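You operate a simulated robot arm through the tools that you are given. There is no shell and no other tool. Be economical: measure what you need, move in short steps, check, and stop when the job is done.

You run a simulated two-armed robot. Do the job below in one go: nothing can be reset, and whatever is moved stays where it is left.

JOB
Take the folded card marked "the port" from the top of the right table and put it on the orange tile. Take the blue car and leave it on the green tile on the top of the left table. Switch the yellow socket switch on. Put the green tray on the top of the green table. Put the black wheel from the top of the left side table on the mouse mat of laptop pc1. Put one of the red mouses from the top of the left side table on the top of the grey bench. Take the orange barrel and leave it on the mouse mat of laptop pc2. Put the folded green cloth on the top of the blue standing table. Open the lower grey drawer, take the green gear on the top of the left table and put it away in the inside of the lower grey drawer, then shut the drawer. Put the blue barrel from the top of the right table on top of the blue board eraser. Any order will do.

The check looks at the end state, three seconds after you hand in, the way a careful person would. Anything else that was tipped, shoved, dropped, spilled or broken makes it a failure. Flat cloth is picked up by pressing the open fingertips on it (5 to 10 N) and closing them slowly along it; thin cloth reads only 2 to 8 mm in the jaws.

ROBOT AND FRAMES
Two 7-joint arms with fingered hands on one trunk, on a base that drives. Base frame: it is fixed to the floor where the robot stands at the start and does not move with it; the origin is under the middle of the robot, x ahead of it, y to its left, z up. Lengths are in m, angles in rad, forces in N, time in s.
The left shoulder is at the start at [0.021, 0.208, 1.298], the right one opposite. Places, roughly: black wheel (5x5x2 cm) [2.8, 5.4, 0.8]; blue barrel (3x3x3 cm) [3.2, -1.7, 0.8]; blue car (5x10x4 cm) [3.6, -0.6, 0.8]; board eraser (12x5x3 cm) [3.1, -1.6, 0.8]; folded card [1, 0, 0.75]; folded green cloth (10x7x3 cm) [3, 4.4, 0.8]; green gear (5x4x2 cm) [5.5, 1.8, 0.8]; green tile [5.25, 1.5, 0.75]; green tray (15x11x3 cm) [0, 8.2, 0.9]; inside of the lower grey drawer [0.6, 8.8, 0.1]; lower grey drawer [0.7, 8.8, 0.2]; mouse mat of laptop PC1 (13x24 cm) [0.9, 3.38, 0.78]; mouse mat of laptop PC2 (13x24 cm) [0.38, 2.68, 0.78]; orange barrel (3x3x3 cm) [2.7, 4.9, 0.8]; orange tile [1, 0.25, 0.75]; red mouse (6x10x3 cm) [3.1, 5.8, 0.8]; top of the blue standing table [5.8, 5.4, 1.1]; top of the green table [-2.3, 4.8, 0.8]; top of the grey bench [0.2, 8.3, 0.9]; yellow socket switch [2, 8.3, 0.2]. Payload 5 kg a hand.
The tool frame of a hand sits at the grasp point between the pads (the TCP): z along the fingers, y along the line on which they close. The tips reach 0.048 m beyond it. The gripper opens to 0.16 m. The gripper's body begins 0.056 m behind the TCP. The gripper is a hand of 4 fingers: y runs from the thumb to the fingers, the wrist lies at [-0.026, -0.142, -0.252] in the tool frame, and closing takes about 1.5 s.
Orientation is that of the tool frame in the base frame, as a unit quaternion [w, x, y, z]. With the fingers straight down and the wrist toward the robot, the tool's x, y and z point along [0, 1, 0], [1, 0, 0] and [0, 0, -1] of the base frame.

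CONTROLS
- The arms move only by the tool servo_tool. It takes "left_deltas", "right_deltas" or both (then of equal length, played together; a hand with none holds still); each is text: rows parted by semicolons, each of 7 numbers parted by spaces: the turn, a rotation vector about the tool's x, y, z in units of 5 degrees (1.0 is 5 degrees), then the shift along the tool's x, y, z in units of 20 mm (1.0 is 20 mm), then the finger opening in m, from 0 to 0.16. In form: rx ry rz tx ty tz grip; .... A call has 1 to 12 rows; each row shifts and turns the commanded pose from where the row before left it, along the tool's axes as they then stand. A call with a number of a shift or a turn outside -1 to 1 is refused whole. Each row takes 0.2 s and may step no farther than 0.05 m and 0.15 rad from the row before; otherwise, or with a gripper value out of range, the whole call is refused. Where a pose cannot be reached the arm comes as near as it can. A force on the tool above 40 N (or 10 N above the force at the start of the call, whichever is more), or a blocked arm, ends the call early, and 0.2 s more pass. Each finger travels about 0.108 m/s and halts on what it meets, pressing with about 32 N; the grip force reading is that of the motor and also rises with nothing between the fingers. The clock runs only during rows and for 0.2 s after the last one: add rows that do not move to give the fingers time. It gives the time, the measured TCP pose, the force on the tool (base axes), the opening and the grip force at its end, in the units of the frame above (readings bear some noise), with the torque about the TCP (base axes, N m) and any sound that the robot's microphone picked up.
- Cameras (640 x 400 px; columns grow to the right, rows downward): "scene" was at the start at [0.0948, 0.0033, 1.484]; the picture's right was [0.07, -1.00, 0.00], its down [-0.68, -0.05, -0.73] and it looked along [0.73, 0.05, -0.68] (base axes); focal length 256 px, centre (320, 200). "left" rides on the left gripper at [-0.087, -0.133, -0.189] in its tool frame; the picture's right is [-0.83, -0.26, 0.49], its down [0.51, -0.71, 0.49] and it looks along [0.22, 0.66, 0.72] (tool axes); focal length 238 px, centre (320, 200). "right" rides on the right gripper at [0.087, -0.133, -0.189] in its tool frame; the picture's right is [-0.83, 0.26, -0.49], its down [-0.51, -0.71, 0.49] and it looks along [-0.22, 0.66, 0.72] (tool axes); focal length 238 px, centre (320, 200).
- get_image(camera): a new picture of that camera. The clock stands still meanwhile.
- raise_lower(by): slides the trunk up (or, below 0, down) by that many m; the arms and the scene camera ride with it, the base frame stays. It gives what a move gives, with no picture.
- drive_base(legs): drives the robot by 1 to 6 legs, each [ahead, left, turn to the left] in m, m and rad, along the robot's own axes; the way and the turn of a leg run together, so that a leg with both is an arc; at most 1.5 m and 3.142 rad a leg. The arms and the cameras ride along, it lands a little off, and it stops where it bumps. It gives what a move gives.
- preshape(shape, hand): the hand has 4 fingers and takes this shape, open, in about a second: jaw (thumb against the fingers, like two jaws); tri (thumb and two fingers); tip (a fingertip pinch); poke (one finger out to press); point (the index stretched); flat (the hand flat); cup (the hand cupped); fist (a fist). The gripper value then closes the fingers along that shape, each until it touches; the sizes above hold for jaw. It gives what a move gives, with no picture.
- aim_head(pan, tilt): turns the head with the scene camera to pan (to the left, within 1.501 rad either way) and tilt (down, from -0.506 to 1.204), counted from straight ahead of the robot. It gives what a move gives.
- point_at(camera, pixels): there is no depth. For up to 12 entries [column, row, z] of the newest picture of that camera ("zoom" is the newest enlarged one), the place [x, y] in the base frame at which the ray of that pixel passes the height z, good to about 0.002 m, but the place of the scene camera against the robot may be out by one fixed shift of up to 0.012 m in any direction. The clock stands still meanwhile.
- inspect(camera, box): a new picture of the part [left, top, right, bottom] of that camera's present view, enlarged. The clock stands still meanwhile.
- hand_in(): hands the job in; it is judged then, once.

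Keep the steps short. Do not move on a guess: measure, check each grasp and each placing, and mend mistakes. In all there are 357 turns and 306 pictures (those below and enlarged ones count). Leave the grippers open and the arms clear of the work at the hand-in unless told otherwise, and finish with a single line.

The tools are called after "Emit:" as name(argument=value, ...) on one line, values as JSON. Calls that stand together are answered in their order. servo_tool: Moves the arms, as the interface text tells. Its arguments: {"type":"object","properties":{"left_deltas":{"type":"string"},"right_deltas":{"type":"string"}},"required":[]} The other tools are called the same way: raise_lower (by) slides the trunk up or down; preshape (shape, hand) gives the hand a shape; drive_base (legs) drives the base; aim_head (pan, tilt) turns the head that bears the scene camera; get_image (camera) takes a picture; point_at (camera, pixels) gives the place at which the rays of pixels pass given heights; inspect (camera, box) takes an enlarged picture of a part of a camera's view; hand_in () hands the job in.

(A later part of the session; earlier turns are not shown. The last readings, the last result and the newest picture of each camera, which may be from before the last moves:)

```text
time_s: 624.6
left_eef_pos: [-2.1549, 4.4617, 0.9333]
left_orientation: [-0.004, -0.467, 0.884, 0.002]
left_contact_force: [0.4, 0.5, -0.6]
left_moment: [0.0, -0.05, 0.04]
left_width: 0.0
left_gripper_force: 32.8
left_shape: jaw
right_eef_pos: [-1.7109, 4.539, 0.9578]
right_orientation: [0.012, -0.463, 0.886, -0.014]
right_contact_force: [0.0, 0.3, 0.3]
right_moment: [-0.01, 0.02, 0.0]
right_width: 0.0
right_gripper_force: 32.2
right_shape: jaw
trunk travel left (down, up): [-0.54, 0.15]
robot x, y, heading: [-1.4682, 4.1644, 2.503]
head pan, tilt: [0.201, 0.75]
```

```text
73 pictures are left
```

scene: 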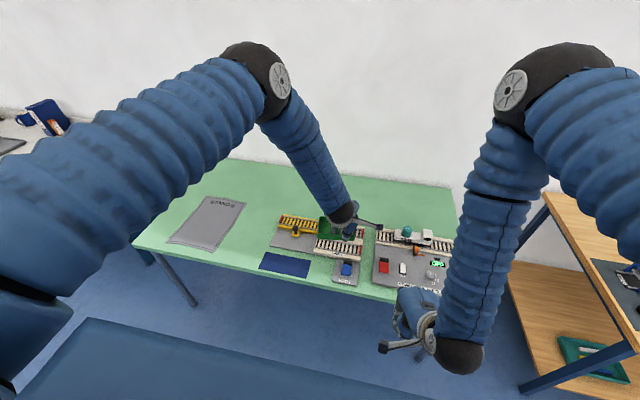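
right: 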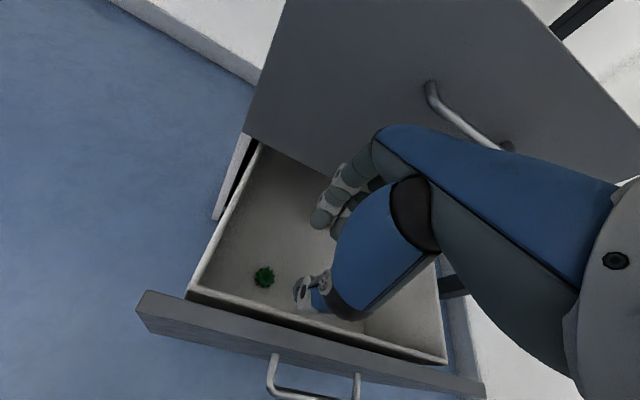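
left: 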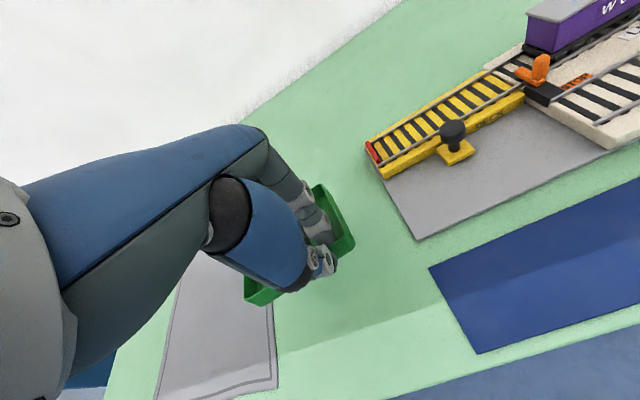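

I'll shift 2.5 cm away from the mat and lower to contact.

Emit:
servo_tool(left_deltas="0 0 0 -0.7 0 0 0.0;0 0 0 -0.6 0 0.5 0.0;0 0 0 0 0 0.8 0.0;0 0 0 0 0 0.6 0.0;0 0 0 0 0 0.3 0.0;0 0 0 0 0 0.2 0.0;0 0 0 0 0 0.2 0.0;0 0 0 0 0 0.2 0.0;0 0 0 0 0 0.2 0.0;0 0 0 0 0 0 0.0")

Emit:
inspect(camera="left", box=[220, 160, 420, 360])

```text
time_s: 626.8
left_eef_pos: [-2.1407, 4.4833, 0.8716]
left_orientation: [-0.003, -0.467, 0.884, 0.001]
left_contact_force: [-0.6, -0.7, -1.6]
left_moment: [0.0, -0.07, 0.01]
left_width: 0.0001
left_gripper_force: 32.3
left_shape: jaw
right_eef_pos: [-1.7114, 4.5391, 0.9589]
right_orientation: [0.012, -0.463, 0.886, -0.014]
right_contact_force: [-0.1, -0.9, 0.2]
right_moment: [-0.01, 0.0, -0.02]
right_width: 0.0
right_gripper_force: 32.5
right_shape: jaw
trunk travel left (down, up): [-0.54, 0.15]
robot x, y, heading: [-1.4647, 4.1582, 2.504]
head pan, tilt: [0.201, 0.75]
```

```text
2.00 times, centred on (320, 260) of left
```

zoom: 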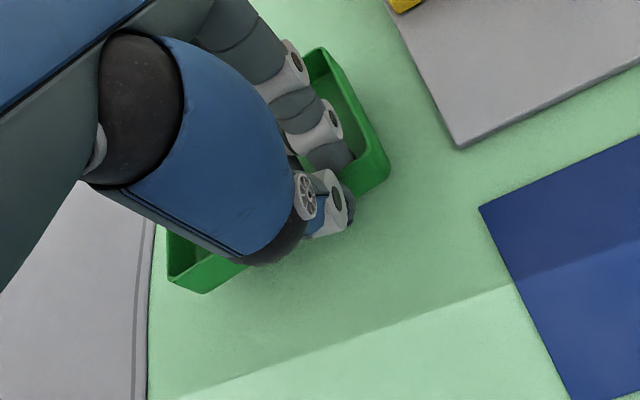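

Emit:
servo_tool(left_deltas="0 0 0 0 0 0.25 0.0;0 0 0 0 0 0.25 0.0;0 0 0 0 0 0.25 0.0;0 0 0 0 0 0.25 0.0;0 0 0 0 0 0.2 0.0;0 0 0 0 0 0.2 0.0;0 0 0 0 0 0.2 0.0;0 0 0 0 0 0 0.0")

```text
time_s: 628.6
left_eef_pos: [-2.1408, 4.4822, 0.8405]
left_orientation: [-0.004, -0.468, 0.884, 0.002]
left_contact_force: [0.5, 0.5, 2.8]
left_moment: [0.08, 0.01, 0.01]
left_width: 0.0
left_gripper_force: 32.2
left_shape: jaw
right_eef_pos: [-1.7117, 4.5398, 0.9587]
right_orientation: [0.011, -0.462, 0.887, -0.014]
right_contact_force: [-0.2, -0.3, 0.8]
right_moment: [-0.01, 0.0, 0.0]
right_width: 0.0
right_gripper_force: 32.3
right_shape: jaw
trunk travel left (down, up): [-0.54, 0.15]
robot x, y, heading: [-1.4645, 4.1602, 2.498]
head pan, tilt: [0.201, 0.75]
```

Emit:
servo_tool(left_deltas="0 0 0 0 0 0.12 0.0;0 0 0 0 0 0.12 0.0;0 0 0 0 0 0.12 0.0;0 0 0 0 0 0.12 0.0;0 0 0 0 0 0 0.0")

```text
time_s: 629.3
left_eef_pos: [-2.1435, 4.4858, 0.8392]
left_orientation: [-0.005, -0.468, 0.883, 0.006]
left_contact_force: [8.4, -6.0, 29.0]
left_moment: [-0.21, -0.39, -0.04]
left_width: 0.0
left_gripper_force: 32.1
left_shape: jaw
right_eef_pos: [-1.7101, 4.5377, 0.9576]
right_orientation: [0.011, -0.463, 0.886, -0.013]
right_contact_force: [0.0, 0.8, -0.5]
right_moment: [-0.05, -0.05, 0.02]
right_width: 0.0001
right_gripper_force: 31.6
right_shape: jaw
trunk travel left (down, up): [-0.54, 0.15]
robot x, y, heading: [-1.4686, 4.1595, 2.503]
head pan, tilt: [0.201, 0.75]
stopped in row 3 (left hand): the force on the tool passed its limit at 43 N (the readings are from after the stop); the commanded pose is now the measured one
```

Firm contact. I'll ease up 1 mm, open slowly to 4 cm and lift away.

Emit:
servo_tool(left_deltas="0 0 0 0 0 -0.1 0.0;0 0 0 0 0 0 0.01;0 0 0 0 0 0 0.02;0 0 0 0 0 0 0.03;0 0 0 0 0 0 0.04;0 0 0 0 0 0 0.045;0 0 0 0 0 -0.5 0.045;0 0 0 0 0 -1 0.045;0 0 0 0 0 -1 0.045;0 0 0 0 0 -1 0.045;0 0 0 0 0 -1 0.045;0 0 0 0 0 -1 0.045")

Emit:
get_image(camera="left")

```text
time_s: 631.9
left_eef_pos: [-2.14, 4.4832, 0.9513]
left_orientation: [-0.003, -0.468, 0.884, 0.003]
left_contact_force: [1.0, 0.1, -0.1]
left_moment: [0.07, 0.11, 0.03]
left_width: 0.0447
left_gripper_force: 0.1
left_shape: jaw
right_eef_pos: [-1.7114, 4.5388, 0.9584]
right_orientation: [0.011, -0.463, 0.886, -0.014]
right_contact_force: [-0.4, -0.4, -0.4]
right_moment: [-0.04, 0.03, 0.03]
right_width: 0.0
right_gripper_force: 31.8
right_shape: jaw
trunk travel left (down, up): [-0.54, 0.15]
robot x, y, heading: [-1.4664, 4.157, 2.505]
head pan, tilt: [0.201, 0.75]
```

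```text
71 pictures are left
```

left: 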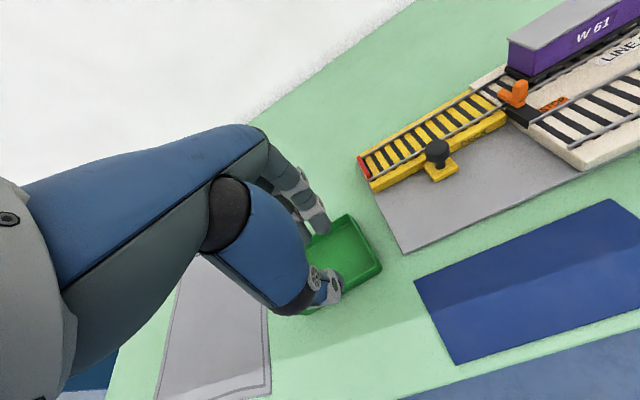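

The tray is on the green table. Next come the wheel and the orange barrel. I'll raise the trunk, back off, turn and look for a way to the rear of the side table.

Emit:
raise_lower(by=0.15)

Emit:
drive_base(legs=[[-0.15, 0, 0], [0, 0, -1.9]])

Emit:
aim_head(pan=-0.15, tilt=0.45)

Emit:
get_image(camera="scene")

```text
time_s: 633.6
left_eef_pos: [-2.1427, 4.484, 1.1003]
left_orientation: [-0.004, -0.467, 0.884, 0.003]
left_contact_force: [-0.5, 0.0, 0.2]
left_moment: [-0.05, 0.02, -0.03]
left_width: 0.0445
left_gripper_force: 0.1
left_shape: jaw
right_eef_pos: [-1.7115, 4.5396, 1.1073]
right_orientation: [0.012, -0.462, 0.887, -0.015]
right_contact_force: [-0.1, -1.1, -0.4]
right_moment: [-0.03, 0.0, 0.03]
right_width: 0.0
right_gripper_force: 31.5
right_shape: jaw
trunk travel left (down, up): [-0.69, 0.0]
robot x, y, heading: [-1.4651, 4.1603, 2.506]
head pan, tilt: [0.201, 0.75]
```

```text
time_s: 639.6
left_eef_pos: [-0.8162, 4.5998, 1.1003]
left_orientation: [0.001, 0.454, 0.891, 0.004]
left_contact_force: [-0.3, 0.3, 0.5]
left_moment: [0.0, -0.01, -0.02]
left_width: 0.0448
left_gripper_force: 0.0
left_shape: jaw
right_eef_pos: [-0.91, 4.1759, 1.1088]
right_orientation: [-0.006, 0.459, 0.888, -0.018]
right_contact_force: [-0.4, -0.2, -0.1]
right_moment: [0.0, 0.02, -0.01]
right_width: 0.0001
right_gripper_force: 31.8
right_shape: jaw
trunk travel left (down, up): [-0.69, 0.0]
robot x, y, heading: [-1.348, 4.0773, 0.59]
head pan, tilt: [0.201, 0.75]
```

```text
time_s: 640.4
left_eef_pos: [-0.8152, 4.5993, 1.1002]
left_orientation: [0.0, 0.454, 0.891, 0.004]
left_contact_force: [-0.9, -0.3, -0.4]
left_moment: [-0.01, 0.01, -0.01]
left_width: 0.0448
left_gripper_force: 0.0
left_shape: jaw
right_eef_pos: [-0.9095, 4.1767, 1.1085]
right_orientation: [-0.006, 0.459, 0.888, -0.018]
right_contact_force: [-0.4, 1.3, 0.8]
right_moment: [-0.01, -0.03, -0.05]
right_width: 0.0
right_gripper_force: 32.2
right_shape: jaw
trunk travel left (down, up): [-0.69, 0.0]
robot x, y, heading: [-1.3472, 4.072, 0.589]
head pan, tilt: [-0.15, 0.45]
```

```text
70 pictures are left
```

scene: 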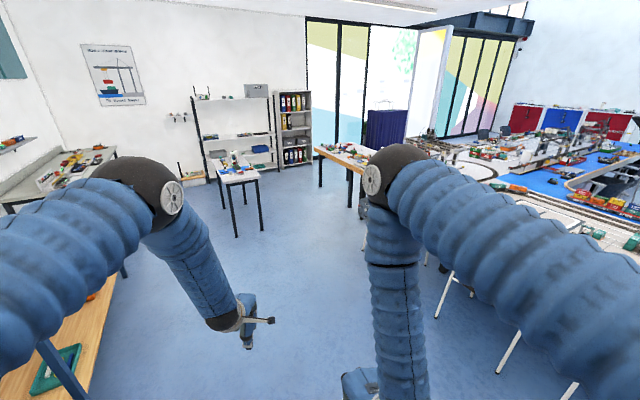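

Emit:
point_at(camera="scene", pixels=[[237, 237, 0], [263, 230, 0], [436, 318, 0], [498, 373, 0], [321, 187, 0], [349, 207, 0], [425, 265, 0], [440, 272, 0.0]])

```text
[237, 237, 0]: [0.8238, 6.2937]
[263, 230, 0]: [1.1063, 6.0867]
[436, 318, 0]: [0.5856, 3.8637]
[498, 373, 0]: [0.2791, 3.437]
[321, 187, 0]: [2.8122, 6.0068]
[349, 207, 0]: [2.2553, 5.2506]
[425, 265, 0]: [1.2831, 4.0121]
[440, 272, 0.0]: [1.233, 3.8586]
```

The path to the rear of the side table is clear. I'll drive there and turn to face it.

Emit:
drive_base(legs=[[1.22, -0.18, 0], [1.22, -0.18, 0], [1.15, -0.17, 0], [0, 0, -1.226]])

Emit:
aim_head(pan=0.0, tilt=0.85)

Emit:
get_image(camera="scene")

```text
time_s: 661.0
left_eef_pos: [2.5675, 5.3154, 1.1002]
left_orientation: [0.003, 0.888, 0.459, 0.004]
left_contact_force: [0.6, -0.5, 0.5]
left_moment: [0.0, 0.0, -0.01]
left_width: 0.0447
left_gripper_force: 0.0
left_shape: jaw
right_eef_pos: [2.1348, 5.2683, 1.108]
right_orientation: [-0.014, 0.89, 0.455, -0.012]
right_contact_force: [0.0, -0.5, -0.2]
right_moment: [-0.01, 0.0, 0.03]
right_width: 0.0
right_gripper_force: 31.6
right_shape: jaw
trunk travel left (down, up): [-0.69, 0.0]
robot x, y, heading: [1.898, 5.649, -0.654]
head pan, tilt: [-0.15, 0.45]
```

```text
time_s: 661.9
left_eef_pos: [2.5658, 5.3156, 1.1002]
left_orientation: [0.003, 0.888, 0.46, 0.003]
left_contact_force: [-0.1, -0.4, -0.4]
left_moment: [0.05, 0.0, 0.02]
left_width: 0.0445
left_gripper_force: 0.0
left_shape: jaw
right_eef_pos: [2.134, 5.2681, 1.1074]
right_orientation: [-0.015, 0.89, 0.455, -0.012]
right_contact_force: [0.7, -0.5, 0.5]
right_moment: [-0.01, -0.01, 0.01]
right_width: 0.0002
right_gripper_force: 31.9
right_shape: jaw
trunk travel left (down, up): [-0.69, 0.0]
robot x, y, heading: [1.8957, 5.6484, -0.656]
head pan, tilt: [0.0, 0.85]
```

```text
69 pictures are left
```

scene: 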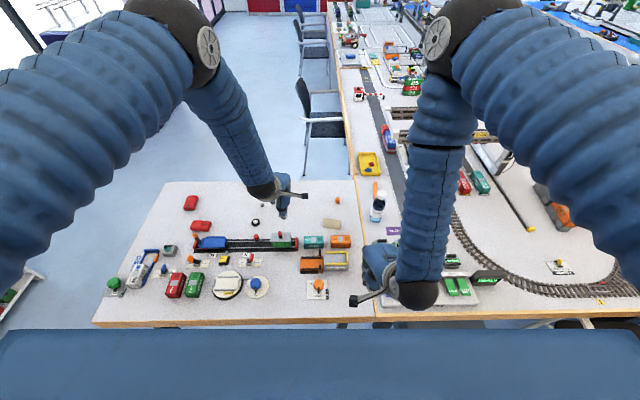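

Wheel at (255,222) for the left hand, orange barrel at (338,201) for the right. I'll move 0.17 m closer and open both hands.

Emit:
drive_base(legs=[[0.17, 0, 0.02]])

Emit:
inspect(camera="scene", box=[220, 180, 380, 300])

```text
time_s: 663.4
left_eef_pos: [2.7114, 5.2222, 1.1015]
left_orientation: [0.004, 0.884, 0.467, 0.004]
left_contact_force: [0.1, 0.2, 0.6]
left_moment: [-0.03, -0.07, -0.01]
left_width: 0.0445
left_gripper_force: 0.2
left_shape: jaw
right_eef_pos: [2.2815, 5.1665, 1.1079]
right_orientation: [-0.015, 0.886, 0.463, -0.012]
right_contact_force: [0.2, 0.1, 0.0]
right_moment: [-0.01, -0.03, -0.02]
right_width: 0.0003
right_gripper_force: 31.8
right_shape: jaw
trunk travel left (down, up): [-0.69, 0.0]
robot x, y, heading: [2.0339, 5.5472, -0.634]
head pan, tilt: [0.0, 0.85]
```

```text
3.33 times, centred on (300, 240) of scene
```

zoom: 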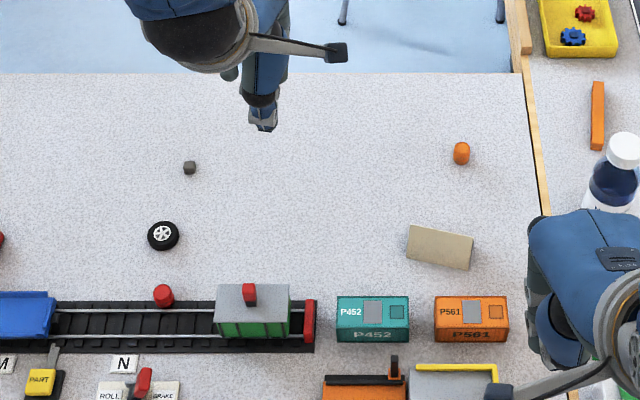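

Emit:
point_at(camera="zoom", pixels=[[163, 235, 0.77], [461, 152, 0.775], [461, 162, 0.757], [190, 167, 0.76], [440, 245, 0.76]])

```text
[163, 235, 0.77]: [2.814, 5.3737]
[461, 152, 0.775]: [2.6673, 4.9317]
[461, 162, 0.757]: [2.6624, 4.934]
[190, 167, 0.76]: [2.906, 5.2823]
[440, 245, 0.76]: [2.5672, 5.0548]
```

Moving both hands above their objects (left above the wheel, right above the barrel).

Emit:
servo_tool(left_deltas="0 0 0 0.95 0 0 0.09;0 0 0 0.95 0 0 0.09;0 0 0 0.95 0 0 0.09;0 0 0 0.95 0 0 0.09;0 0 0 0.95 0 0 0.09;0 0 0 0.95 0 0 0.09;0 0 0 0.95 0 0 0.09;0 0 0 0.95 0 0 0.09;0 0 0 0.95 0 0 0.09;0 0 0 0 0 0 0.09;0 0 0 0 0 0 0.09;0 0 0 0 0 0 0.09", right_deltas="-0.43 0.08 0 0.08 1 0 0.05;0 0 0 0.08 1 0 0.09;0 0 0 0.08 1 0 0.09;0 0 0 0.08 1 0 0.09;0 0 0 0.08 1 0 0.09;0 0 0 0.08 1 0 0.09;0 0 0 0.08 1 0 0.09;0 0 0 0.08 1 0 0.09;0 0 0 0.08 1 0 0.09;0 0 0 0.08 1 0 0.09;0 0 0 0.08 1 0 0.09;0 0 0 0.08 1 0 0.09")

Emit:
servo_tool(right_deltas="0 0 0 0.08 1 0 0.09;0 0 0 0.08 1 0 0.09;0 0 0 0.08 1 0 0.09;0 0 0 0.08 1 0 0.09;0 0 0 0.08 1 0 0.09;0 0 0 0.08 1 0 0.09;0 0 0 0.08 1 0 0.09;0 0 0 0.08 1 0 0.09;0 0 0 0.08 1 0 0.09;0 0 0 0.08 1 0 0.09;0 0 0 0 0 0 0.09")

Emit:
raise_lower(by=-0.15)

Emit:
get_image(camera="left")

Emit:
get_image(camera="right")

```text
time_s: 666.0
left_eef_pos: [2.8093, 5.3643, 1.1024]
left_orientation: [0.002, 0.884, 0.467, 0.004]
left_contact_force: [0.7, 0.1, -0.1]
left_moment: [-0.01, 0.06, 0.02]
left_width: 0.0894
left_gripper_force: 0.0
left_shape: jaw
right_eef_pos: [2.49, 5.0454, 1.1079]
right_orientation: [0.0, 0.887, 0.463, 0.0]
right_contact_force: [0.0, 1.3, -0.2]
right_moment: [-0.04, -0.04, -0.05]
right_width: 0.0895
right_gripper_force: 0.1
right_shape: jaw
trunk travel left (down, up): [-0.69, 0.0]
robot x, y, heading: [2.0372, 5.544, -0.641]
head pan, tilt: [0.0, 0.85]
```

```text
time_s: 668.4
left_eef_pos: [2.8097, 5.3639, 1.1027]
left_orientation: [0.003, 0.884, 0.467, 0.004]
left_contact_force: [0.5, 1.3, 0.2]
left_moment: [-0.02, -0.04, -0.01]
left_width: 0.0893
left_gripper_force: 0.0
left_shape: jaw
right_eef_pos: [2.6634, 4.944, 1.1078]
right_orientation: [0.001, 0.886, 0.463, 0.0]
right_contact_force: [0.1, -0.3, 0.2]
right_moment: [-0.01, 0.02, -0.01]
right_width: 0.0897
right_gripper_force: 0.0
right_shape: jaw
trunk travel left (down, up): [-0.69, 0.0]
robot x, y, heading: [2.0407, 5.5419, -0.636]
head pan, tilt: [0.0, 0.85]
```

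```text
time_s: 670.1
left_eef_pos: [2.81, 5.3632, 0.9524]
left_orientation: [0.002, 0.884, 0.467, 0.004]
left_contact_force: [-0.1, 0.2, -0.1]
left_moment: [-0.01, -0.01, -0.02]
left_width: 0.0893
left_gripper_force: 0.1
left_shape: jaw
right_eef_pos: [2.6634, 4.9441, 0.9579]
right_orientation: [0.001, 0.887, 0.463, 0.0]
right_contact_force: [-0.4, 0.3, 0.9]
right_moment: [-0.04, -0.03, 0.02]
right_width: 0.0897
right_gripper_force: 0.2
right_shape: jaw
trunk travel left (down, up): [-0.54, 0.15]
robot x, y, heading: [2.0398, 5.5462, -0.634]
head pan, tilt: [0.0, 0.85]
```

```text
67 pictures are left
```

left: 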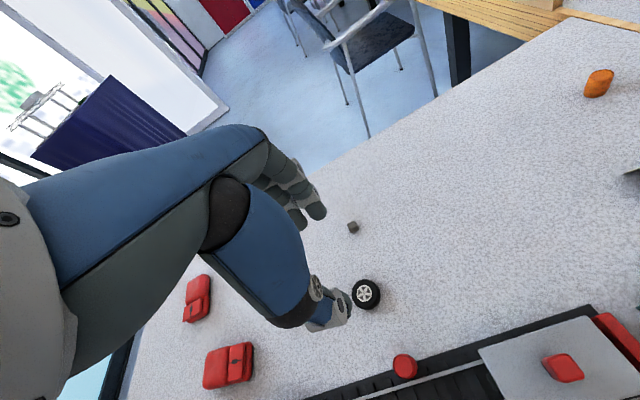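

```text
66 pictures are left
```

right: 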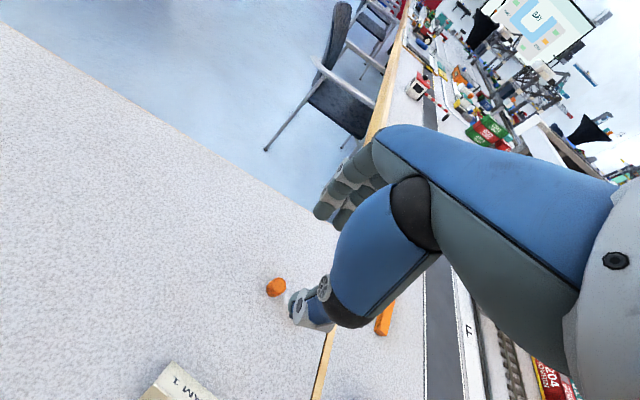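

Emit:
point_at(camera="left", pixels=[[366, 293, 0.775], [353, 297, 0.765], [380, 291, 0.765], [368, 309, 0.765], [404, 367, 0.78]])

Emit:
point_at(camera="right", pixels=[[277, 285, 0.785], [272, 295, 0.757], [276, 288, 0.77]])

```text
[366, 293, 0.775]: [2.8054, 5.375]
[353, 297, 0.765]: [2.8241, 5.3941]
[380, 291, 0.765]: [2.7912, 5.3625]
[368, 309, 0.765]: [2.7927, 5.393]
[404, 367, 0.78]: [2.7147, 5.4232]
```

```text
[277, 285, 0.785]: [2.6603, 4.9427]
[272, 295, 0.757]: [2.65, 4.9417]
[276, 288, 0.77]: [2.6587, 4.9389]
```

Both aligned to within a few mm. I'll descend both hands.

Emit:
servo_tool(left_deltas="0 0 0 0 -0.5 0.9 0.09;0 0 0 0 0 0.9 0.09;0 0 0 0 0 0.9 0.09;0 0 0 0 0 0.9 0.09;0 0 0 0 0 0.9 0.09;0 0 0 0 0 0.9 0.09;0 0 0 0 0 0.8 0.09;0 0 0 0 0 0.6 0.09;0 0 0 0 0 0 0.09", right_deltas="0 0 0 0.25 0 0.9 0.08;0 0 0 0 0 0.9 0.08;0 0 0 0 0 0.9 0.08;0 0 0 0 0 0.9 0.08;0 0 0 0 0 0.9 0.08;0 0 0 0 0 0.9 0.08;0 0 0 0 0 0.9 0.08;0 0 0 0 0 0.9 0.08;0 0 0 0 0 0 0.08")

Emit:
inspect(camera="left", box=[250, 180, 410, 330])

Emit:
inspect(camera="right", box=[240, 180, 400, 330])

```text
time_s: 672.1
left_eef_pos: [2.8033, 5.3667, 0.8169]
left_orientation: [0.002, 0.884, 0.467, 0.004]
left_contact_force: [-0.7, -1.0, 0.2]
left_moment: [-0.03, 0.01, -0.02]
left_width: 0.0892
left_gripper_force: 0.0
left_shape: jaw
right_eef_pos: [2.6645, 4.9501, 0.8126]
right_orientation: [0.0, 0.887, 0.462, -0.001]
right_contact_force: [0.6, 0.5, -0.2]
right_moment: [-0.01, 0.0, 0.02]
right_width: 0.0803
right_gripper_force: 0.1
right_shape: jaw
trunk travel left (down, up): [-0.54, 0.15]
robot x, y, heading: [2.0373, 5.5411, -0.635]
head pan, tilt: [0.0, 0.85]
```

```text
2.67 times, centred on (330, 255) of left
```

zoom: 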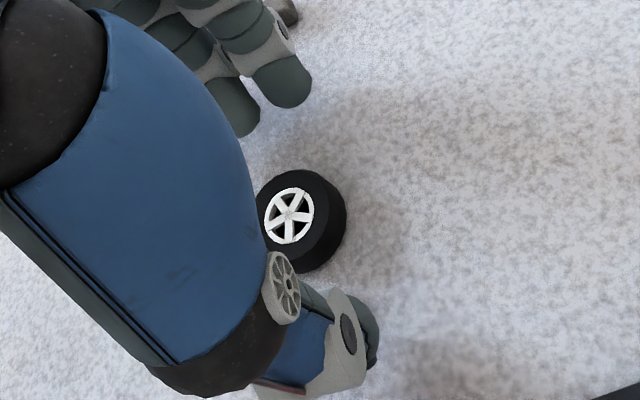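

```text
2.67 times, centred on (320, 255) of right
```

zoom: 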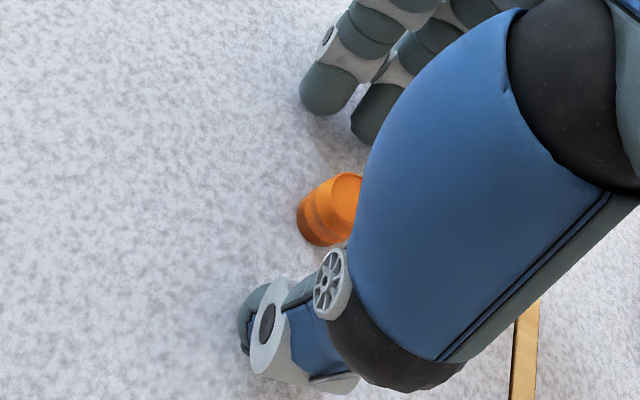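

Both objects lie between the fingers. I'll lower the left 5 mm and close both slowly.

Emit:
servo_tool(left_deltas="0 0 0 0 0 0.15 0.08;0 0 0 0 0 0.1 0.07;0 0 0 0 0 0 0.06;0 0 0 0 0 0 0.05;0 0 0 0 0 0 0.045;0 0 0 0 0 0 0.04;0 0 0 0 0 0 0.035;0 0 0 0 0 0 0.03;0 0 0 0 0 0 0.025;0 0 0 0 0 0 0.02;0 0 0 0 0 0 0.02", right_deltas="0 0 0 0 0 0.05 0.07;0 0 0 0 0 0 0.06;0 0 0 0 0 0 0.05;0 0 0 0 0 0 0.04;0 0 0 0 0 0 0.035;0 0 0 0 0 0 0.03;0 0 0 0 0 0 0.025;0 0 0 0 0 0 0.02;0 0 0 0 0 0 0.015;0 0 0 0 0 0 0.01;0 0 0 0 0 0 0.01")

Emit:
servo_tool(left_deltas="0 0 0 0 0 -0.3 0.02;0 0 0 0 0 -0.6 0.02;0 0 0 0 0 -1 0.02;0 0 0 0 0 -1 0.02;0 0 0 0 0 -1 0.02;0 0 0 0 0 0 0.02", right_deltas="0 0 0 0 0 -0.3 0.01;0 0 0 0 0 -0.6 0.01;0 0 0 0 0 -1 0.01;0 0 0 0 0 -1 0.01;0 0 0 0 0 -1 0.01;0 0 0 0 0 0 0.01")

Emit:
inspect(camera="left", box=[250, 180, 410, 330])

Emit:
inspect(camera="right", box=[240, 180, 400, 330])

```text
time_s: 674.5
left_eef_pos: [2.8031, 5.3701, 0.8129]
left_orientation: [0.003, 0.884, 0.467, 0.003]
left_contact_force: [-0.1, 0.2, -0.2]
left_moment: [-0.04, 0.01, 0.01]
left_width: 0.0314
left_gripper_force: 31.6
left_shape: jaw
right_eef_pos: [2.6659, 4.9495, 0.8112]
right_orientation: [0.0, 0.887, 0.462, 0.001]
right_contact_force: [0.8, -0.5, 1.7]
right_moment: [-0.04, -0.02, 0.01]
right_width: 0.0107
right_gripper_force: 0.0
right_shape: jaw
trunk travel left (down, up): [-0.54, 0.15]
robot x, y, heading: [2.0382, 5.5473, -0.64]
head pan, tilt: [0.0, 0.85]
```

```text
time_s: 676.0
left_eef_pos: [2.8019, 5.3686, 0.8911]
left_orientation: [0.003, 0.884, 0.468, 0.003]
left_contact_force: [0.6, -0.3, -1.0]
left_moment: [0.01, -0.01, -0.01]
left_width: 0.0316
left_gripper_force: 32.6
left_shape: jaw
right_eef_pos: [2.6681, 4.9506, 0.8894]
right_orientation: [0.0, 0.887, 0.462, 0.0]
right_contact_force: [0.4, 0.3, -0.2]
right_moment: [0.0, 0.06, -0.02]
right_width: 0.0108
right_gripper_force: 0.1
right_shape: jaw
trunk travel left (down, up): [-0.54, 0.15]
robot x, y, heading: [2.0381, 5.5459, -0.638]
head pan, tilt: [0.0, 0.85]
```

```text
2.67 times, centred on (330, 255) of left
```

zoom: 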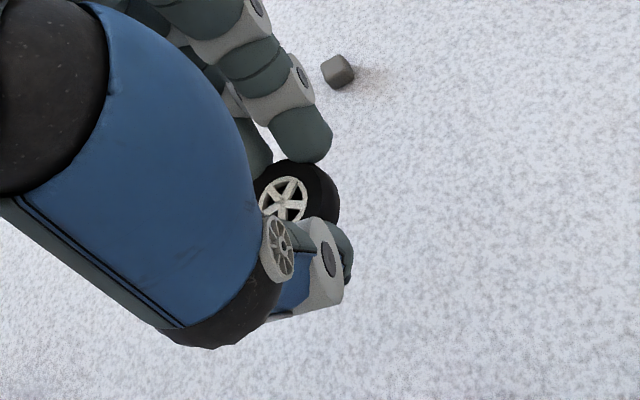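

```text
2.67 times, centred on (320, 255) of right
```

zoom: 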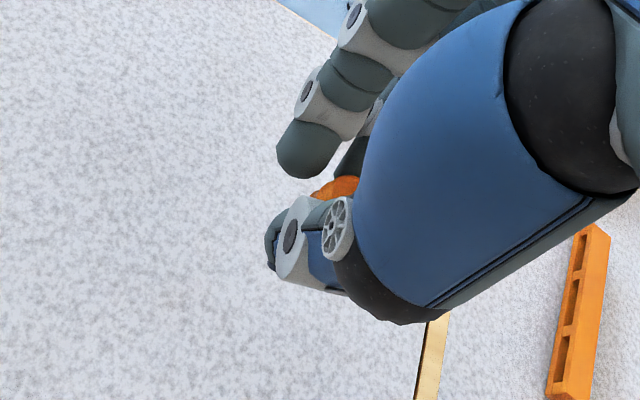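

Wheel held. The right reads no grip force at 0.0108; I'll close it further and check.

Emit:
servo_tool(right_deltas="0 0 0 0 0 0 0.0;0 0 0 0 0 0 0.0;0 0 0 0 0 0 0.0")

Emit:
get_image(camera="right")

Emit:
inspect(camera="scene", box=[300, 120, 420, 240])

```text
time_s: 676.8
left_eef_pos: [2.8009, 5.3691, 0.8915]
left_orientation: [0.003, 0.885, 0.467, 0.003]
left_contact_force: [-0.2, -0.7, 0.0]
left_moment: [-0.01, -0.01, -0.02]
left_width: 0.0313
left_gripper_force: 32.0
left_shape: jaw
right_eef_pos: [2.6667, 4.9502, 0.8894]
right_orientation: [0.001, 0.887, 0.462, 0.001]
right_contact_force: [0.3, -0.1, 0.3]
right_moment: [-0.01, -0.02, 0.0]
right_width: 0.0052
right_gripper_force: 32.1
right_shape: jaw
trunk travel left (down, up): [-0.54, 0.15]
robot x, y, heading: [2.037, 5.5446, -0.639]
head pan, tilt: [0.0, 0.85]
```

```text
61 pictures are left
```

right: 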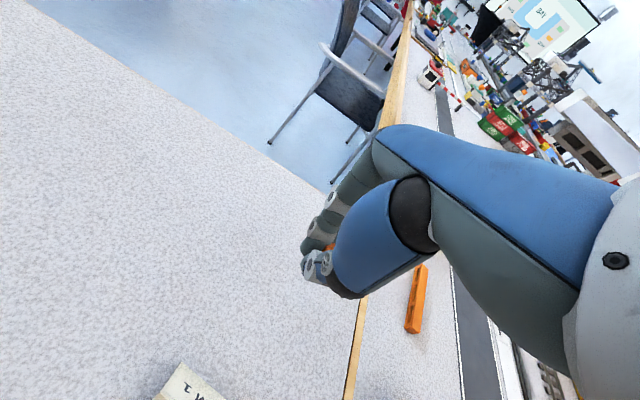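

```text
3.33 times, centred on (360, 180) of scene
```

zoom: 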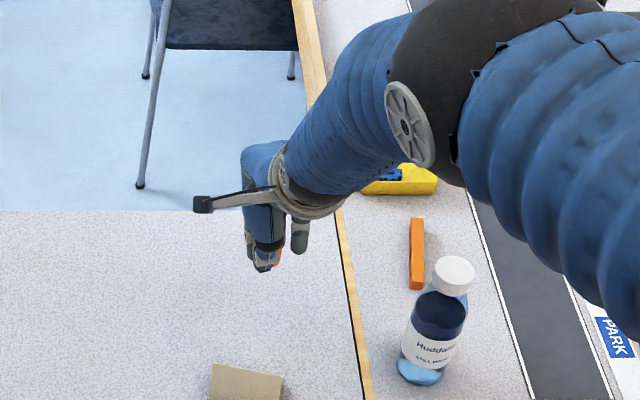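

The barrel is gone from the table and gripped (32 N). I'll raise the trunk and hands, back out and turn toward the laptops.

Emit:
raise_lower(by=0.15)

Emit:
servo_tool(left_deltas="0 0 0 0 0 -1 0.02;0 0 0 0 0 -1 0.02;0 0 0 0 0 -1 0.02;0 0 0 0 -0.5 -1 0.02;0 0 0 0 -0.5 -1 0.02;0 0 0 0 -0.5 -1 0.02", right_deltas="0 0 0 0 0 -1 0.0;0 0 0 0 0 -1 0.0;0 0 0 0 0 -1 0.0;0 0 0 0 -0.8 -1 0.0;0 0 0 0 -0.8 -1 0.0;0 0 0 0 -0.8 -1 0.0")

Emit:
drive_base(legs=[[-0.55, 0, 0], [0, 0, -0.85]])

Emit:
aim_head(pan=0.0, tilt=0.6)

Emit:
get_image(camera="scene")

```text
time_s: 678.5
left_eef_pos: [2.8014, 5.3685, 1.0402]
left_orientation: [0.002, 0.884, 0.467, 0.003]
left_contact_force: [0.0, 0.5, -0.7]
left_moment: [0.0, 0.04, -0.01]
left_width: 0.0317
left_gripper_force: 32.0
left_shape: jaw
right_eef_pos: [2.6672, 4.9501, 1.0378]
right_orientation: [0.0, 0.887, 0.462, 0.0]
right_contact_force: [-0.7, -0.5, -0.2]
right_moment: [-0.02, 0.01, 0.0]
right_width: 0.0055
right_gripper_force: 32.1
right_shape: jaw
trunk travel left (down, up): [-0.69, 0.0]
robot x, y, heading: [2.0369, 5.5474, -0.638]
head pan, tilt: [0.0, 0.85]
```

```text
time_s: 679.9
left_eef_pos: [2.7747, 5.3846, 1.1615]
left_orientation: [0.003, 0.885, 0.466, 0.003]
left_contact_force: [-1.5, 0.5, -0.4]
left_moment: [-0.06, -0.14, 0.03]
left_width: 0.0318
left_gripper_force: 32.0
left_shape: jaw
right_eef_pos: [2.6267, 4.9776, 1.1633]
right_orientation: [0.002, 0.887, 0.463, 0.001]
right_contact_force: [-0.4, 0.3, -0.9]
right_moment: [-0.04, -0.08, 0.01]
right_width: 0.0053
right_gripper_force: 32.2
right_shape: jaw
trunk travel left (down, up): [-0.69, 0.0]
robot x, y, heading: [2.0354, 5.5489, -0.639]
head pan, tilt: [0.0, 0.85]
```

```text
time_s: 685.3
left_eef_pos: [1.9617, 5.2072, 1.1614]
left_orientation: [0.004, 0.998, 0.06, 0.003]
left_contact_force: [-0.2, 0.8, 0.9]
left_moment: [-0.01, 0.02, 0.03]
left_width: 0.0317
left_gripper_force: 32.2
left_shape: jaw
right_eef_pos: [1.5571, 5.0506, 1.1613]
right_orientation: [0.0, 0.999, 0.055, 0.0]
right_contact_force: [0.9, -0.1, -0.7]
right_moment: [0.0, 0.01, 0.02]
right_width: 0.0053
right_gripper_force: 32.0
right_shape: jaw
trunk travel left (down, up): [-0.69, 0.0]
robot x, y, heading: [1.5972, 5.8695, -1.492]
head pan, tilt: [0.0, 0.85]
```

```text
time_s: 686.0
left_eef_pos: [1.9616, 5.2065, 1.1607]
left_orientation: [0.004, 0.998, 0.059, 0.003]
left_contact_force: [-0.9, -0.2, -0.4]
left_moment: [0.03, -0.04, 0.0]
left_width: 0.0315
left_gripper_force: 32.2
left_shape: jaw
right_eef_pos: [1.556, 5.0506, 1.1615]
right_orientation: [0.001, 0.998, 0.055, 0.001]
right_contact_force: [0.8, 0.5, -0.7]
right_moment: [-0.01, -0.01, 0.02]
right_width: 0.0056
right_gripper_force: 31.5
right_shape: jaw
trunk travel left (down, up): [-0.69, 0.0]
robot x, y, heading: [1.5958, 5.8702, -1.492]
head pan, tilt: [0.0, 0.6]
```

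```text
59 pictures are left
```

scene: 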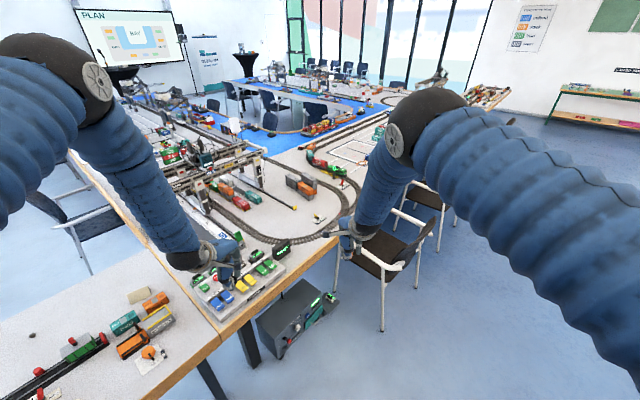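

Emit:
drive_base(legs=[[0.68, -0.72, 0], [0.68, -0.72, 0], [0, 0, 0.855]])

Emit:
aim_head(pan=0.0, tilt=0.65)

Emit:
get_image(camera="scene")

```text
time_s: 698.3
left_eef_pos: [1.0148, 4.2133, 1.1612]
left_orientation: [0.003, 0.878, 0.478, 0.003]
left_contact_force: [0.5, -1.5, 0.1]
left_moment: [-0.02, 0.0, 0.02]
left_width: 0.0314
left_gripper_force: 32.2
left_shape: jaw
right_eef_pos: [0.8755, 3.8001, 1.1612]
right_orientation: [0.0, 0.88, 0.474, 0.0]
right_contact_force: [-0.7, -0.1, 0.5]
right_moment: [0.04, -0.05, 0.04]
right_width: 0.0054
right_gripper_force: 31.8
right_shape: jaw
trunk travel left (down, up): [-0.69, 0.0]
robot x, y, heading: [0.2745, 4.3513, -0.614]
head pan, tilt: [0.0, 0.6]
```

```text
time_s: 698.9
left_eef_pos: [1.0139, 4.2121, 1.161]
left_orientation: [0.004, 0.878, 0.479, 0.003]
left_contact_force: [0.7, -0.2, -0.2]
left_moment: [-0.03, 0.0, 0.01]
left_width: 0.0315
left_gripper_force: 31.7
left_shape: jaw
right_eef_pos: [0.8768, 3.8011, 1.1607]
right_orientation: [-0.001, 0.88, 0.475, -0.001]
right_contact_force: [0.2, -0.6, -0.7]
right_moment: [-0.01, 0.02, -0.01]
right_width: 0.0051
right_gripper_force: 32.1
right_shape: jaw
trunk travel left (down, up): [-0.69, 0.0]
robot x, y, heading: [0.2751, 4.3536, -0.612]
head pan, tilt: [0.0, 0.649]
```

```text
58 pictures are left
```

scene: 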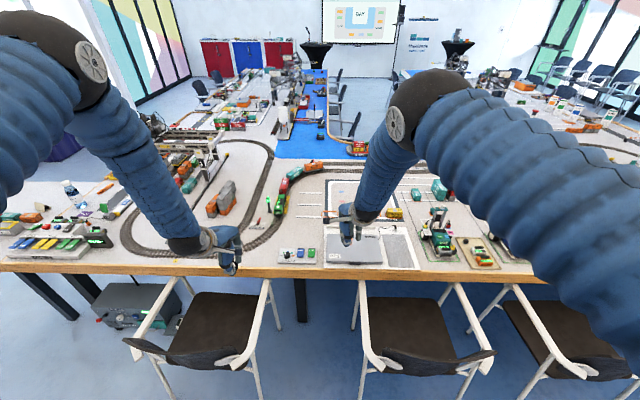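

Emit:
inspect(camera="scene", box=[280, 180, 520, 340])

Emit:
point_at(camera="scene", pixels=[[400, 250, 0.78], [320, 277, 0.75], [417, 275, 0.75], [275, 330, 0.65], [355, 330, 0.65], [250, 365, 0.8], [365, 365, 0.8], [490, 355, 0.8], [470, 330, 0.65], [160, 350, 0.8]])

```text
2.50 times, centred on (400, 260) of scene
```

zoom: 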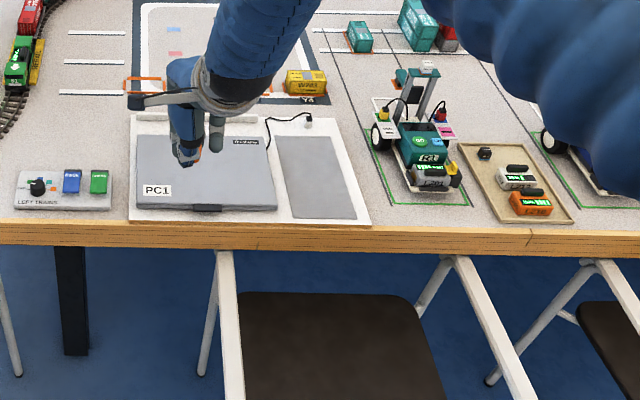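

```text
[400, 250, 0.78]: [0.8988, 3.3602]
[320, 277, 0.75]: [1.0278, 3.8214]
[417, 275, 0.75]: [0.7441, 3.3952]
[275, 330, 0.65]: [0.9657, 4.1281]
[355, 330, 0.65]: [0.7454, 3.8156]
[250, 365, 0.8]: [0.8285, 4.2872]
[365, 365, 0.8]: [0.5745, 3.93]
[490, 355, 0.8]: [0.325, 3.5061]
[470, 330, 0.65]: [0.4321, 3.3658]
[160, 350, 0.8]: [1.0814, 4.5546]
```

PC1's grey mouse mat is at about (0.90,3.37); a chair stands in front, so I'll reach over it from behind, placing on the near half of the mat. Driving to align the left arm.

Emit:
drive_base(legs=[[0.13, -0.69, -0.02]])

Emit:
get_image(camera="left")

Emit:
get_image(camera="scene")

```text
time_s: 702.8
left_eef_pos: [0.7192, 3.5595, 1.1613]
left_orientation: [0.003, 0.881, 0.473, 0.004]
left_contact_force: [-0.3, -0.1, -0.6]
left_moment: [-0.02, 0.04, 0.01]
left_width: 0.0312
left_gripper_force: 31.9
left_shape: jaw
right_eef_pos: [0.5756, 3.1491, 1.1616]
right_orientation: [0.0, 0.883, 0.469, 0.0]
right_contact_force: [-0.4, 1.4, 0.8]
right_moment: [0.02, 0.0, 0.01]
right_width: 0.0053
right_gripper_force: 31.8
right_shape: jaw
trunk travel left (down, up): [-0.69, 0.0]
robot x, y, heading: [-0.0216, 3.7127, -0.624]
head pan, tilt: [0.0, 0.649]
```

```text
56 pictures are left
```

left: 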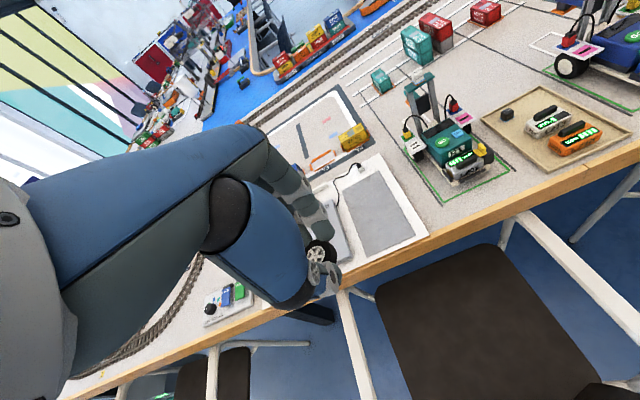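

```text
55 pictures are left
```

scene: 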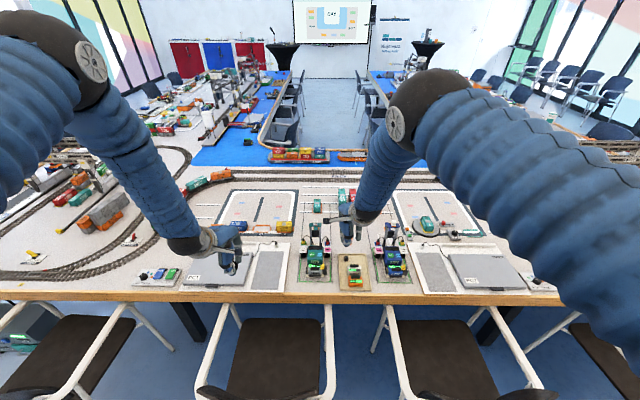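

Emit:
point_at(camera="left", pixels=[[340, 189, 0.775], [377, 170, 0.775], [414, 235, 0.775], [372, 258, 0.775], [387, 230, 0.775], [428, 235, 0.755]])

Emit:
point_at(camera="scene", pixels=[[260, 252, 0.775], [286, 252, 0.775], [282, 291, 0.775], [250, 290, 0.775], [415, 252, 0.775], [440, 251, 0.775], [457, 291, 0.775], [425, 292, 0.775]])

```text
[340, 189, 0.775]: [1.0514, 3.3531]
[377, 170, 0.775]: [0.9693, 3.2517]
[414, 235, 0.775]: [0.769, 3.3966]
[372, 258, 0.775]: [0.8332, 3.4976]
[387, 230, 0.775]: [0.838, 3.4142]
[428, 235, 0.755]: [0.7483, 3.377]
```

```text
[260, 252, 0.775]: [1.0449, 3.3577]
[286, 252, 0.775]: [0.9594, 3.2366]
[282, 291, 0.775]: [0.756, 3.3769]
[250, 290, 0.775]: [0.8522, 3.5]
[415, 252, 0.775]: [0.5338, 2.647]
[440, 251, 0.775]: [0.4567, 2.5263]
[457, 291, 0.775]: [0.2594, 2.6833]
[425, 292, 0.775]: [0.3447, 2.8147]
```

Mat centre is (0.906,3.375). I'll aim for (0.857,3.408), 6 cm inside its near edge, and pull the right hand back and up meanwhile.

Emit:
servo_tool(left_deltas="0 0 0 -0.27 0.995 0 0.02;0 0 0 -0.27 0.995 0 0.02;0 0 0 -0.27 0.995 0 0.02;0 0 0 -0.27 0.995 0 0.02;0 0 0 -0.27 0.995 0 0.02;0 0 0 -0.27 0.995 0 0.02;0 0 0 -0.27 0.995 0 0.02;0 0 0 -0.27 0.995 0 0.02;0 0 0 -0.27 0.995 0 0.02;0 0 0 -0.27 0.995 0 0.02;0 0 0 0 0 0 0.02;0 0 0 0 0 0 0.02", right_deltas="0 0 0 0 -1 -0.5 0.0;0 0 0 0 -1 -0.5 0.0;0 0 0 0 -1 -0.5 0.0;0 0 0 0 -1 -0.5 0.0;0 0 0 0 -1 -0.5 0.0;0 0 0 0 -1 -0.5 0.0;0 0 0 0 -1 -0.5 0.0;0 0 0 0 -1 -0.5 0.0;0 0 0 0 -1 -0.5 0.0;0 0 0 0 -1 -0.5 0.0;0 0 0 0 -1 -0.5 0.0;0 0 0 0 -1 -0.5 0.0")

Emit:
raise_lower(by=-0.24)

Emit:
get_image(camera="left")

```text
time_s: 705.4
left_eef_pos: [0.855, 3.404, 1.1627]
left_orientation: [0.003, 0.881, 0.473, 0.003]
left_contact_force: [-0.2, 0.5, 0.2]
left_moment: [0.01, -0.01, 0.0]
left_width: 0.0314
left_gripper_force: 32.2
left_shape: jaw
right_eef_pos: [0.3762, 3.2833, 1.2835]
right_orientation: [0.001, 0.883, 0.47, 0.0]
right_contact_force: [-0.6, 0.0, -1.0]
right_moment: [-0.02, -0.09, -0.02]
right_width: 0.0056
right_gripper_force: 31.9
right_shape: jaw
trunk travel left (down, up): [-0.69, 0.0]
robot x, y, heading: [-0.0221, 3.7067, -0.623]
head pan, tilt: [0.0, 0.649]
```

```text
time_s: 707.9
left_eef_pos: [0.8569, 3.4049, 0.9215]
left_orientation: [0.003, 0.881, 0.473, 0.004]
left_contact_force: [-0.5, -0.6, 0.0]
left_moment: [0.0, 0.0, 0.01]
left_width: 0.0313
left_gripper_force: 31.9
left_shape: jaw
right_eef_pos: [0.3767, 3.2818, 1.0426]
right_orientation: [0.001, 0.883, 0.469, 0.001]
right_contact_force: [-0.7, -0.1, -1.2]
right_moment: [0.01, -0.03, 0.04]
right_width: 0.0052
right_gripper_force: 33.0
right_shape: jaw
trunk travel left (down, up): [-0.45, 0.24]
robot x, y, heading: [-0.0179, 3.7109, -0.625]
head pan, tilt: [0.0, 0.649]
```

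```text
54 pictures are left
```

left: 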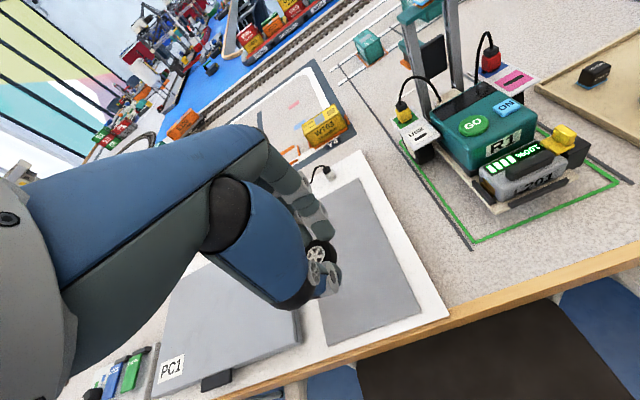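

Emit:
point_at(camera="left", pixels=[[323, 345, 0.775], [421, 312, 0.775], [360, 181, 0.775], [318, 252, 0.885]])

```text
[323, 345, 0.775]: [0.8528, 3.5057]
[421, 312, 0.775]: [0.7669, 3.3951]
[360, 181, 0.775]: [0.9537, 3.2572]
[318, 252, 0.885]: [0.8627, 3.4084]
```

The wheel is centred 6.8 cm inside the near edge. I'll lower to contact.

Emit:
servo_tool(left_deltas="0 0 0 0 0 0.9 0.02;0 0 0 0 0 0.9 0.02;0 0 0 0 0 0.9 0.02;0 0 0 0 0 0.5 0.02;0 0 0 0 0 0.25 0.02;0 0 0 0 0 0.2 0.02;0 0 0 0 0 0.2 0.02;0 0 0 0 0 0 0.02")

```text
time_s: 709.7
left_eef_pos: [0.8572, 3.4029, 0.8446]
left_orientation: [0.003, 0.881, 0.473, 0.004]
left_contact_force: [0.4, -0.4, -0.5]
left_moment: [-0.01, 0.01, 0.02]
left_width: 0.0315
left_gripper_force: 31.9
left_shape: jaw
right_eef_pos: [0.376, 3.2828, 1.0422]
right_orientation: [-0.001, 0.883, 0.47, 0.0]
right_contact_force: [-0.1, -0.4, -0.9]
right_moment: [-0.02, 0.01, 0.02]
right_width: 0.0053
right_gripper_force: 32.2
right_shape: jaw
trunk travel left (down, up): [-0.45, 0.24]
robot x, y, heading: [-0.0216, 3.7103, -0.625]
head pan, tilt: [0.0, 0.649]
```

Emit:
servo_tool(left_deltas="0 0 0 0 0 0.15 0.02;0 0 0 0 0 0.15 0.02;0 0 0 0 0 0.12 0.02;0 0 0 0 0 0.12 0.02;0 0 0 0 0 0.12 0.02;0 0 0 0 0 0.12 0.02;0 0 0 0 0 0 0.02")

```text
time_s: 711.3
left_eef_pos: [0.8582, 3.4032, 0.8281]
left_orientation: [0.003, 0.881, 0.473, 0.003]
left_contact_force: [0.4, 0.4, -0.8]
left_moment: [0.02, 0.02, 0.0]
left_width: 0.0313
left_gripper_force: 32.3
left_shape: jaw
right_eef_pos: [0.3766, 3.2828, 1.0428]
right_orientation: [0.001, 0.883, 0.469, 0.001]
right_contact_force: [0.2, -0.1, -0.5]
right_moment: [-0.01, 0.0, 0.0]
right_width: 0.0051
right_gripper_force: 31.5
right_shape: jaw
trunk travel left (down, up): [-0.45, 0.24]
robot x, y, heading: [-0.0202, 3.7075, -0.624]
head pan, tilt: [0.0, 0.649]
```

Emit:
servo_tool(left_deltas="0 0 0 0 0 0.12 0.02;0 0 0 0 0 0.12 0.02;0 0 0 0 0 0.12 0.02;0 0 0 0 0 0.12 0.02;0 0 0 0 0 0.12 0.02;0 0 0 0 0 0 0.02")

```text
time_s: 712.5
left_eef_pos: [0.8604, 3.4005, 0.8257]
left_orientation: [0.007, 0.881, 0.474, 0.007]
left_contact_force: [-13.4, 7.4, 25.8]
left_moment: [0.58, 1.01, 0.06]
left_width: 0.0327
left_gripper_force: 31.8
left_shape: jaw
right_eef_pos: [0.375, 3.2841, 1.0435]
right_orientation: [0.002, 0.883, 0.469, 0.001]
right_contact_force: [0.6, -0.4, 0.2]
right_moment: [0.01, 0.06, 0.0]
right_width: 0.0049
right_gripper_force: 32.1
right_shape: jaw
trunk travel left (down, up): [-0.45, 0.24]
robot x, y, heading: [-0.0254, 3.7113, -0.626]
head pan, tilt: [0.0, 0.649]
stopped in row 5 (left hand): the force on the tool passed its limit at 43 N (the readings are from after the stop); the commanded pose is now the measured one
```

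Contact. I'll ease up 1–2 mm, release and rise.

Emit:
servo_tool(left_deltas="0 0 0 0 0 -0.1 0.03;0 0 0 0 0 0 0.04;0 0 0 0 0 0 0.05;0 0 0 0 0 0 0.06;0 0 0 0 0 0 0.07;0 0 0 0 0 -0.4 0.08;0 0 0 0 0 -1 0.08;0 0 0 0 0 -1 0.08;0 0 0 0 0 -1 0.08;0 0 0 0 0 -1 0.08;0 0 0 0 0 0 0.08")

Emit:
inspect(camera="left", box=[260, 180, 440, 360])

```text
time_s: 714.9
left_eef_pos: [0.8588, 3.4027, 0.9126]
left_orientation: [0.006, 0.88, 0.474, 0.005]
left_contact_force: [0.3, 0.2, 0.1]
left_moment: [-0.02, 0.06, -0.01]
left_width: 0.0796
left_gripper_force: 0.0
left_shape: jaw
right_eef_pos: [0.3768, 3.2838, 1.0423]
right_orientation: [0.0, 0.883, 0.47, 0.0]
right_contact_force: [0.7, 0.2, -0.3]
right_moment: [0.01, 0.06, -0.02]
right_width: 0.0052
right_gripper_force: 31.8
right_shape: jaw
trunk travel left (down, up): [-0.45, 0.24]
robot x, y, heading: [-0.0262, 3.7084, -0.626]
head pan, tilt: [0.0, 0.649]
```

```text
2.22 times, centred on (350, 270) of left
```

zoom: 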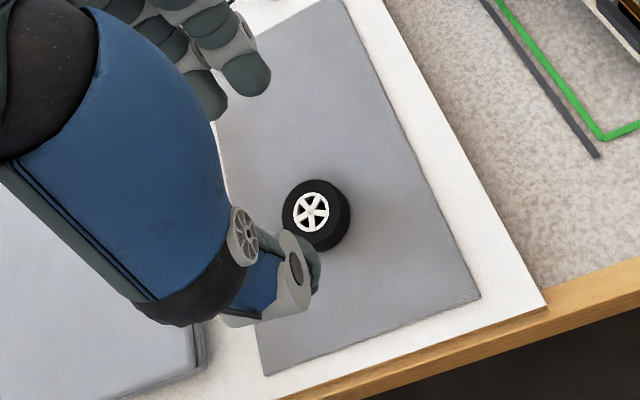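

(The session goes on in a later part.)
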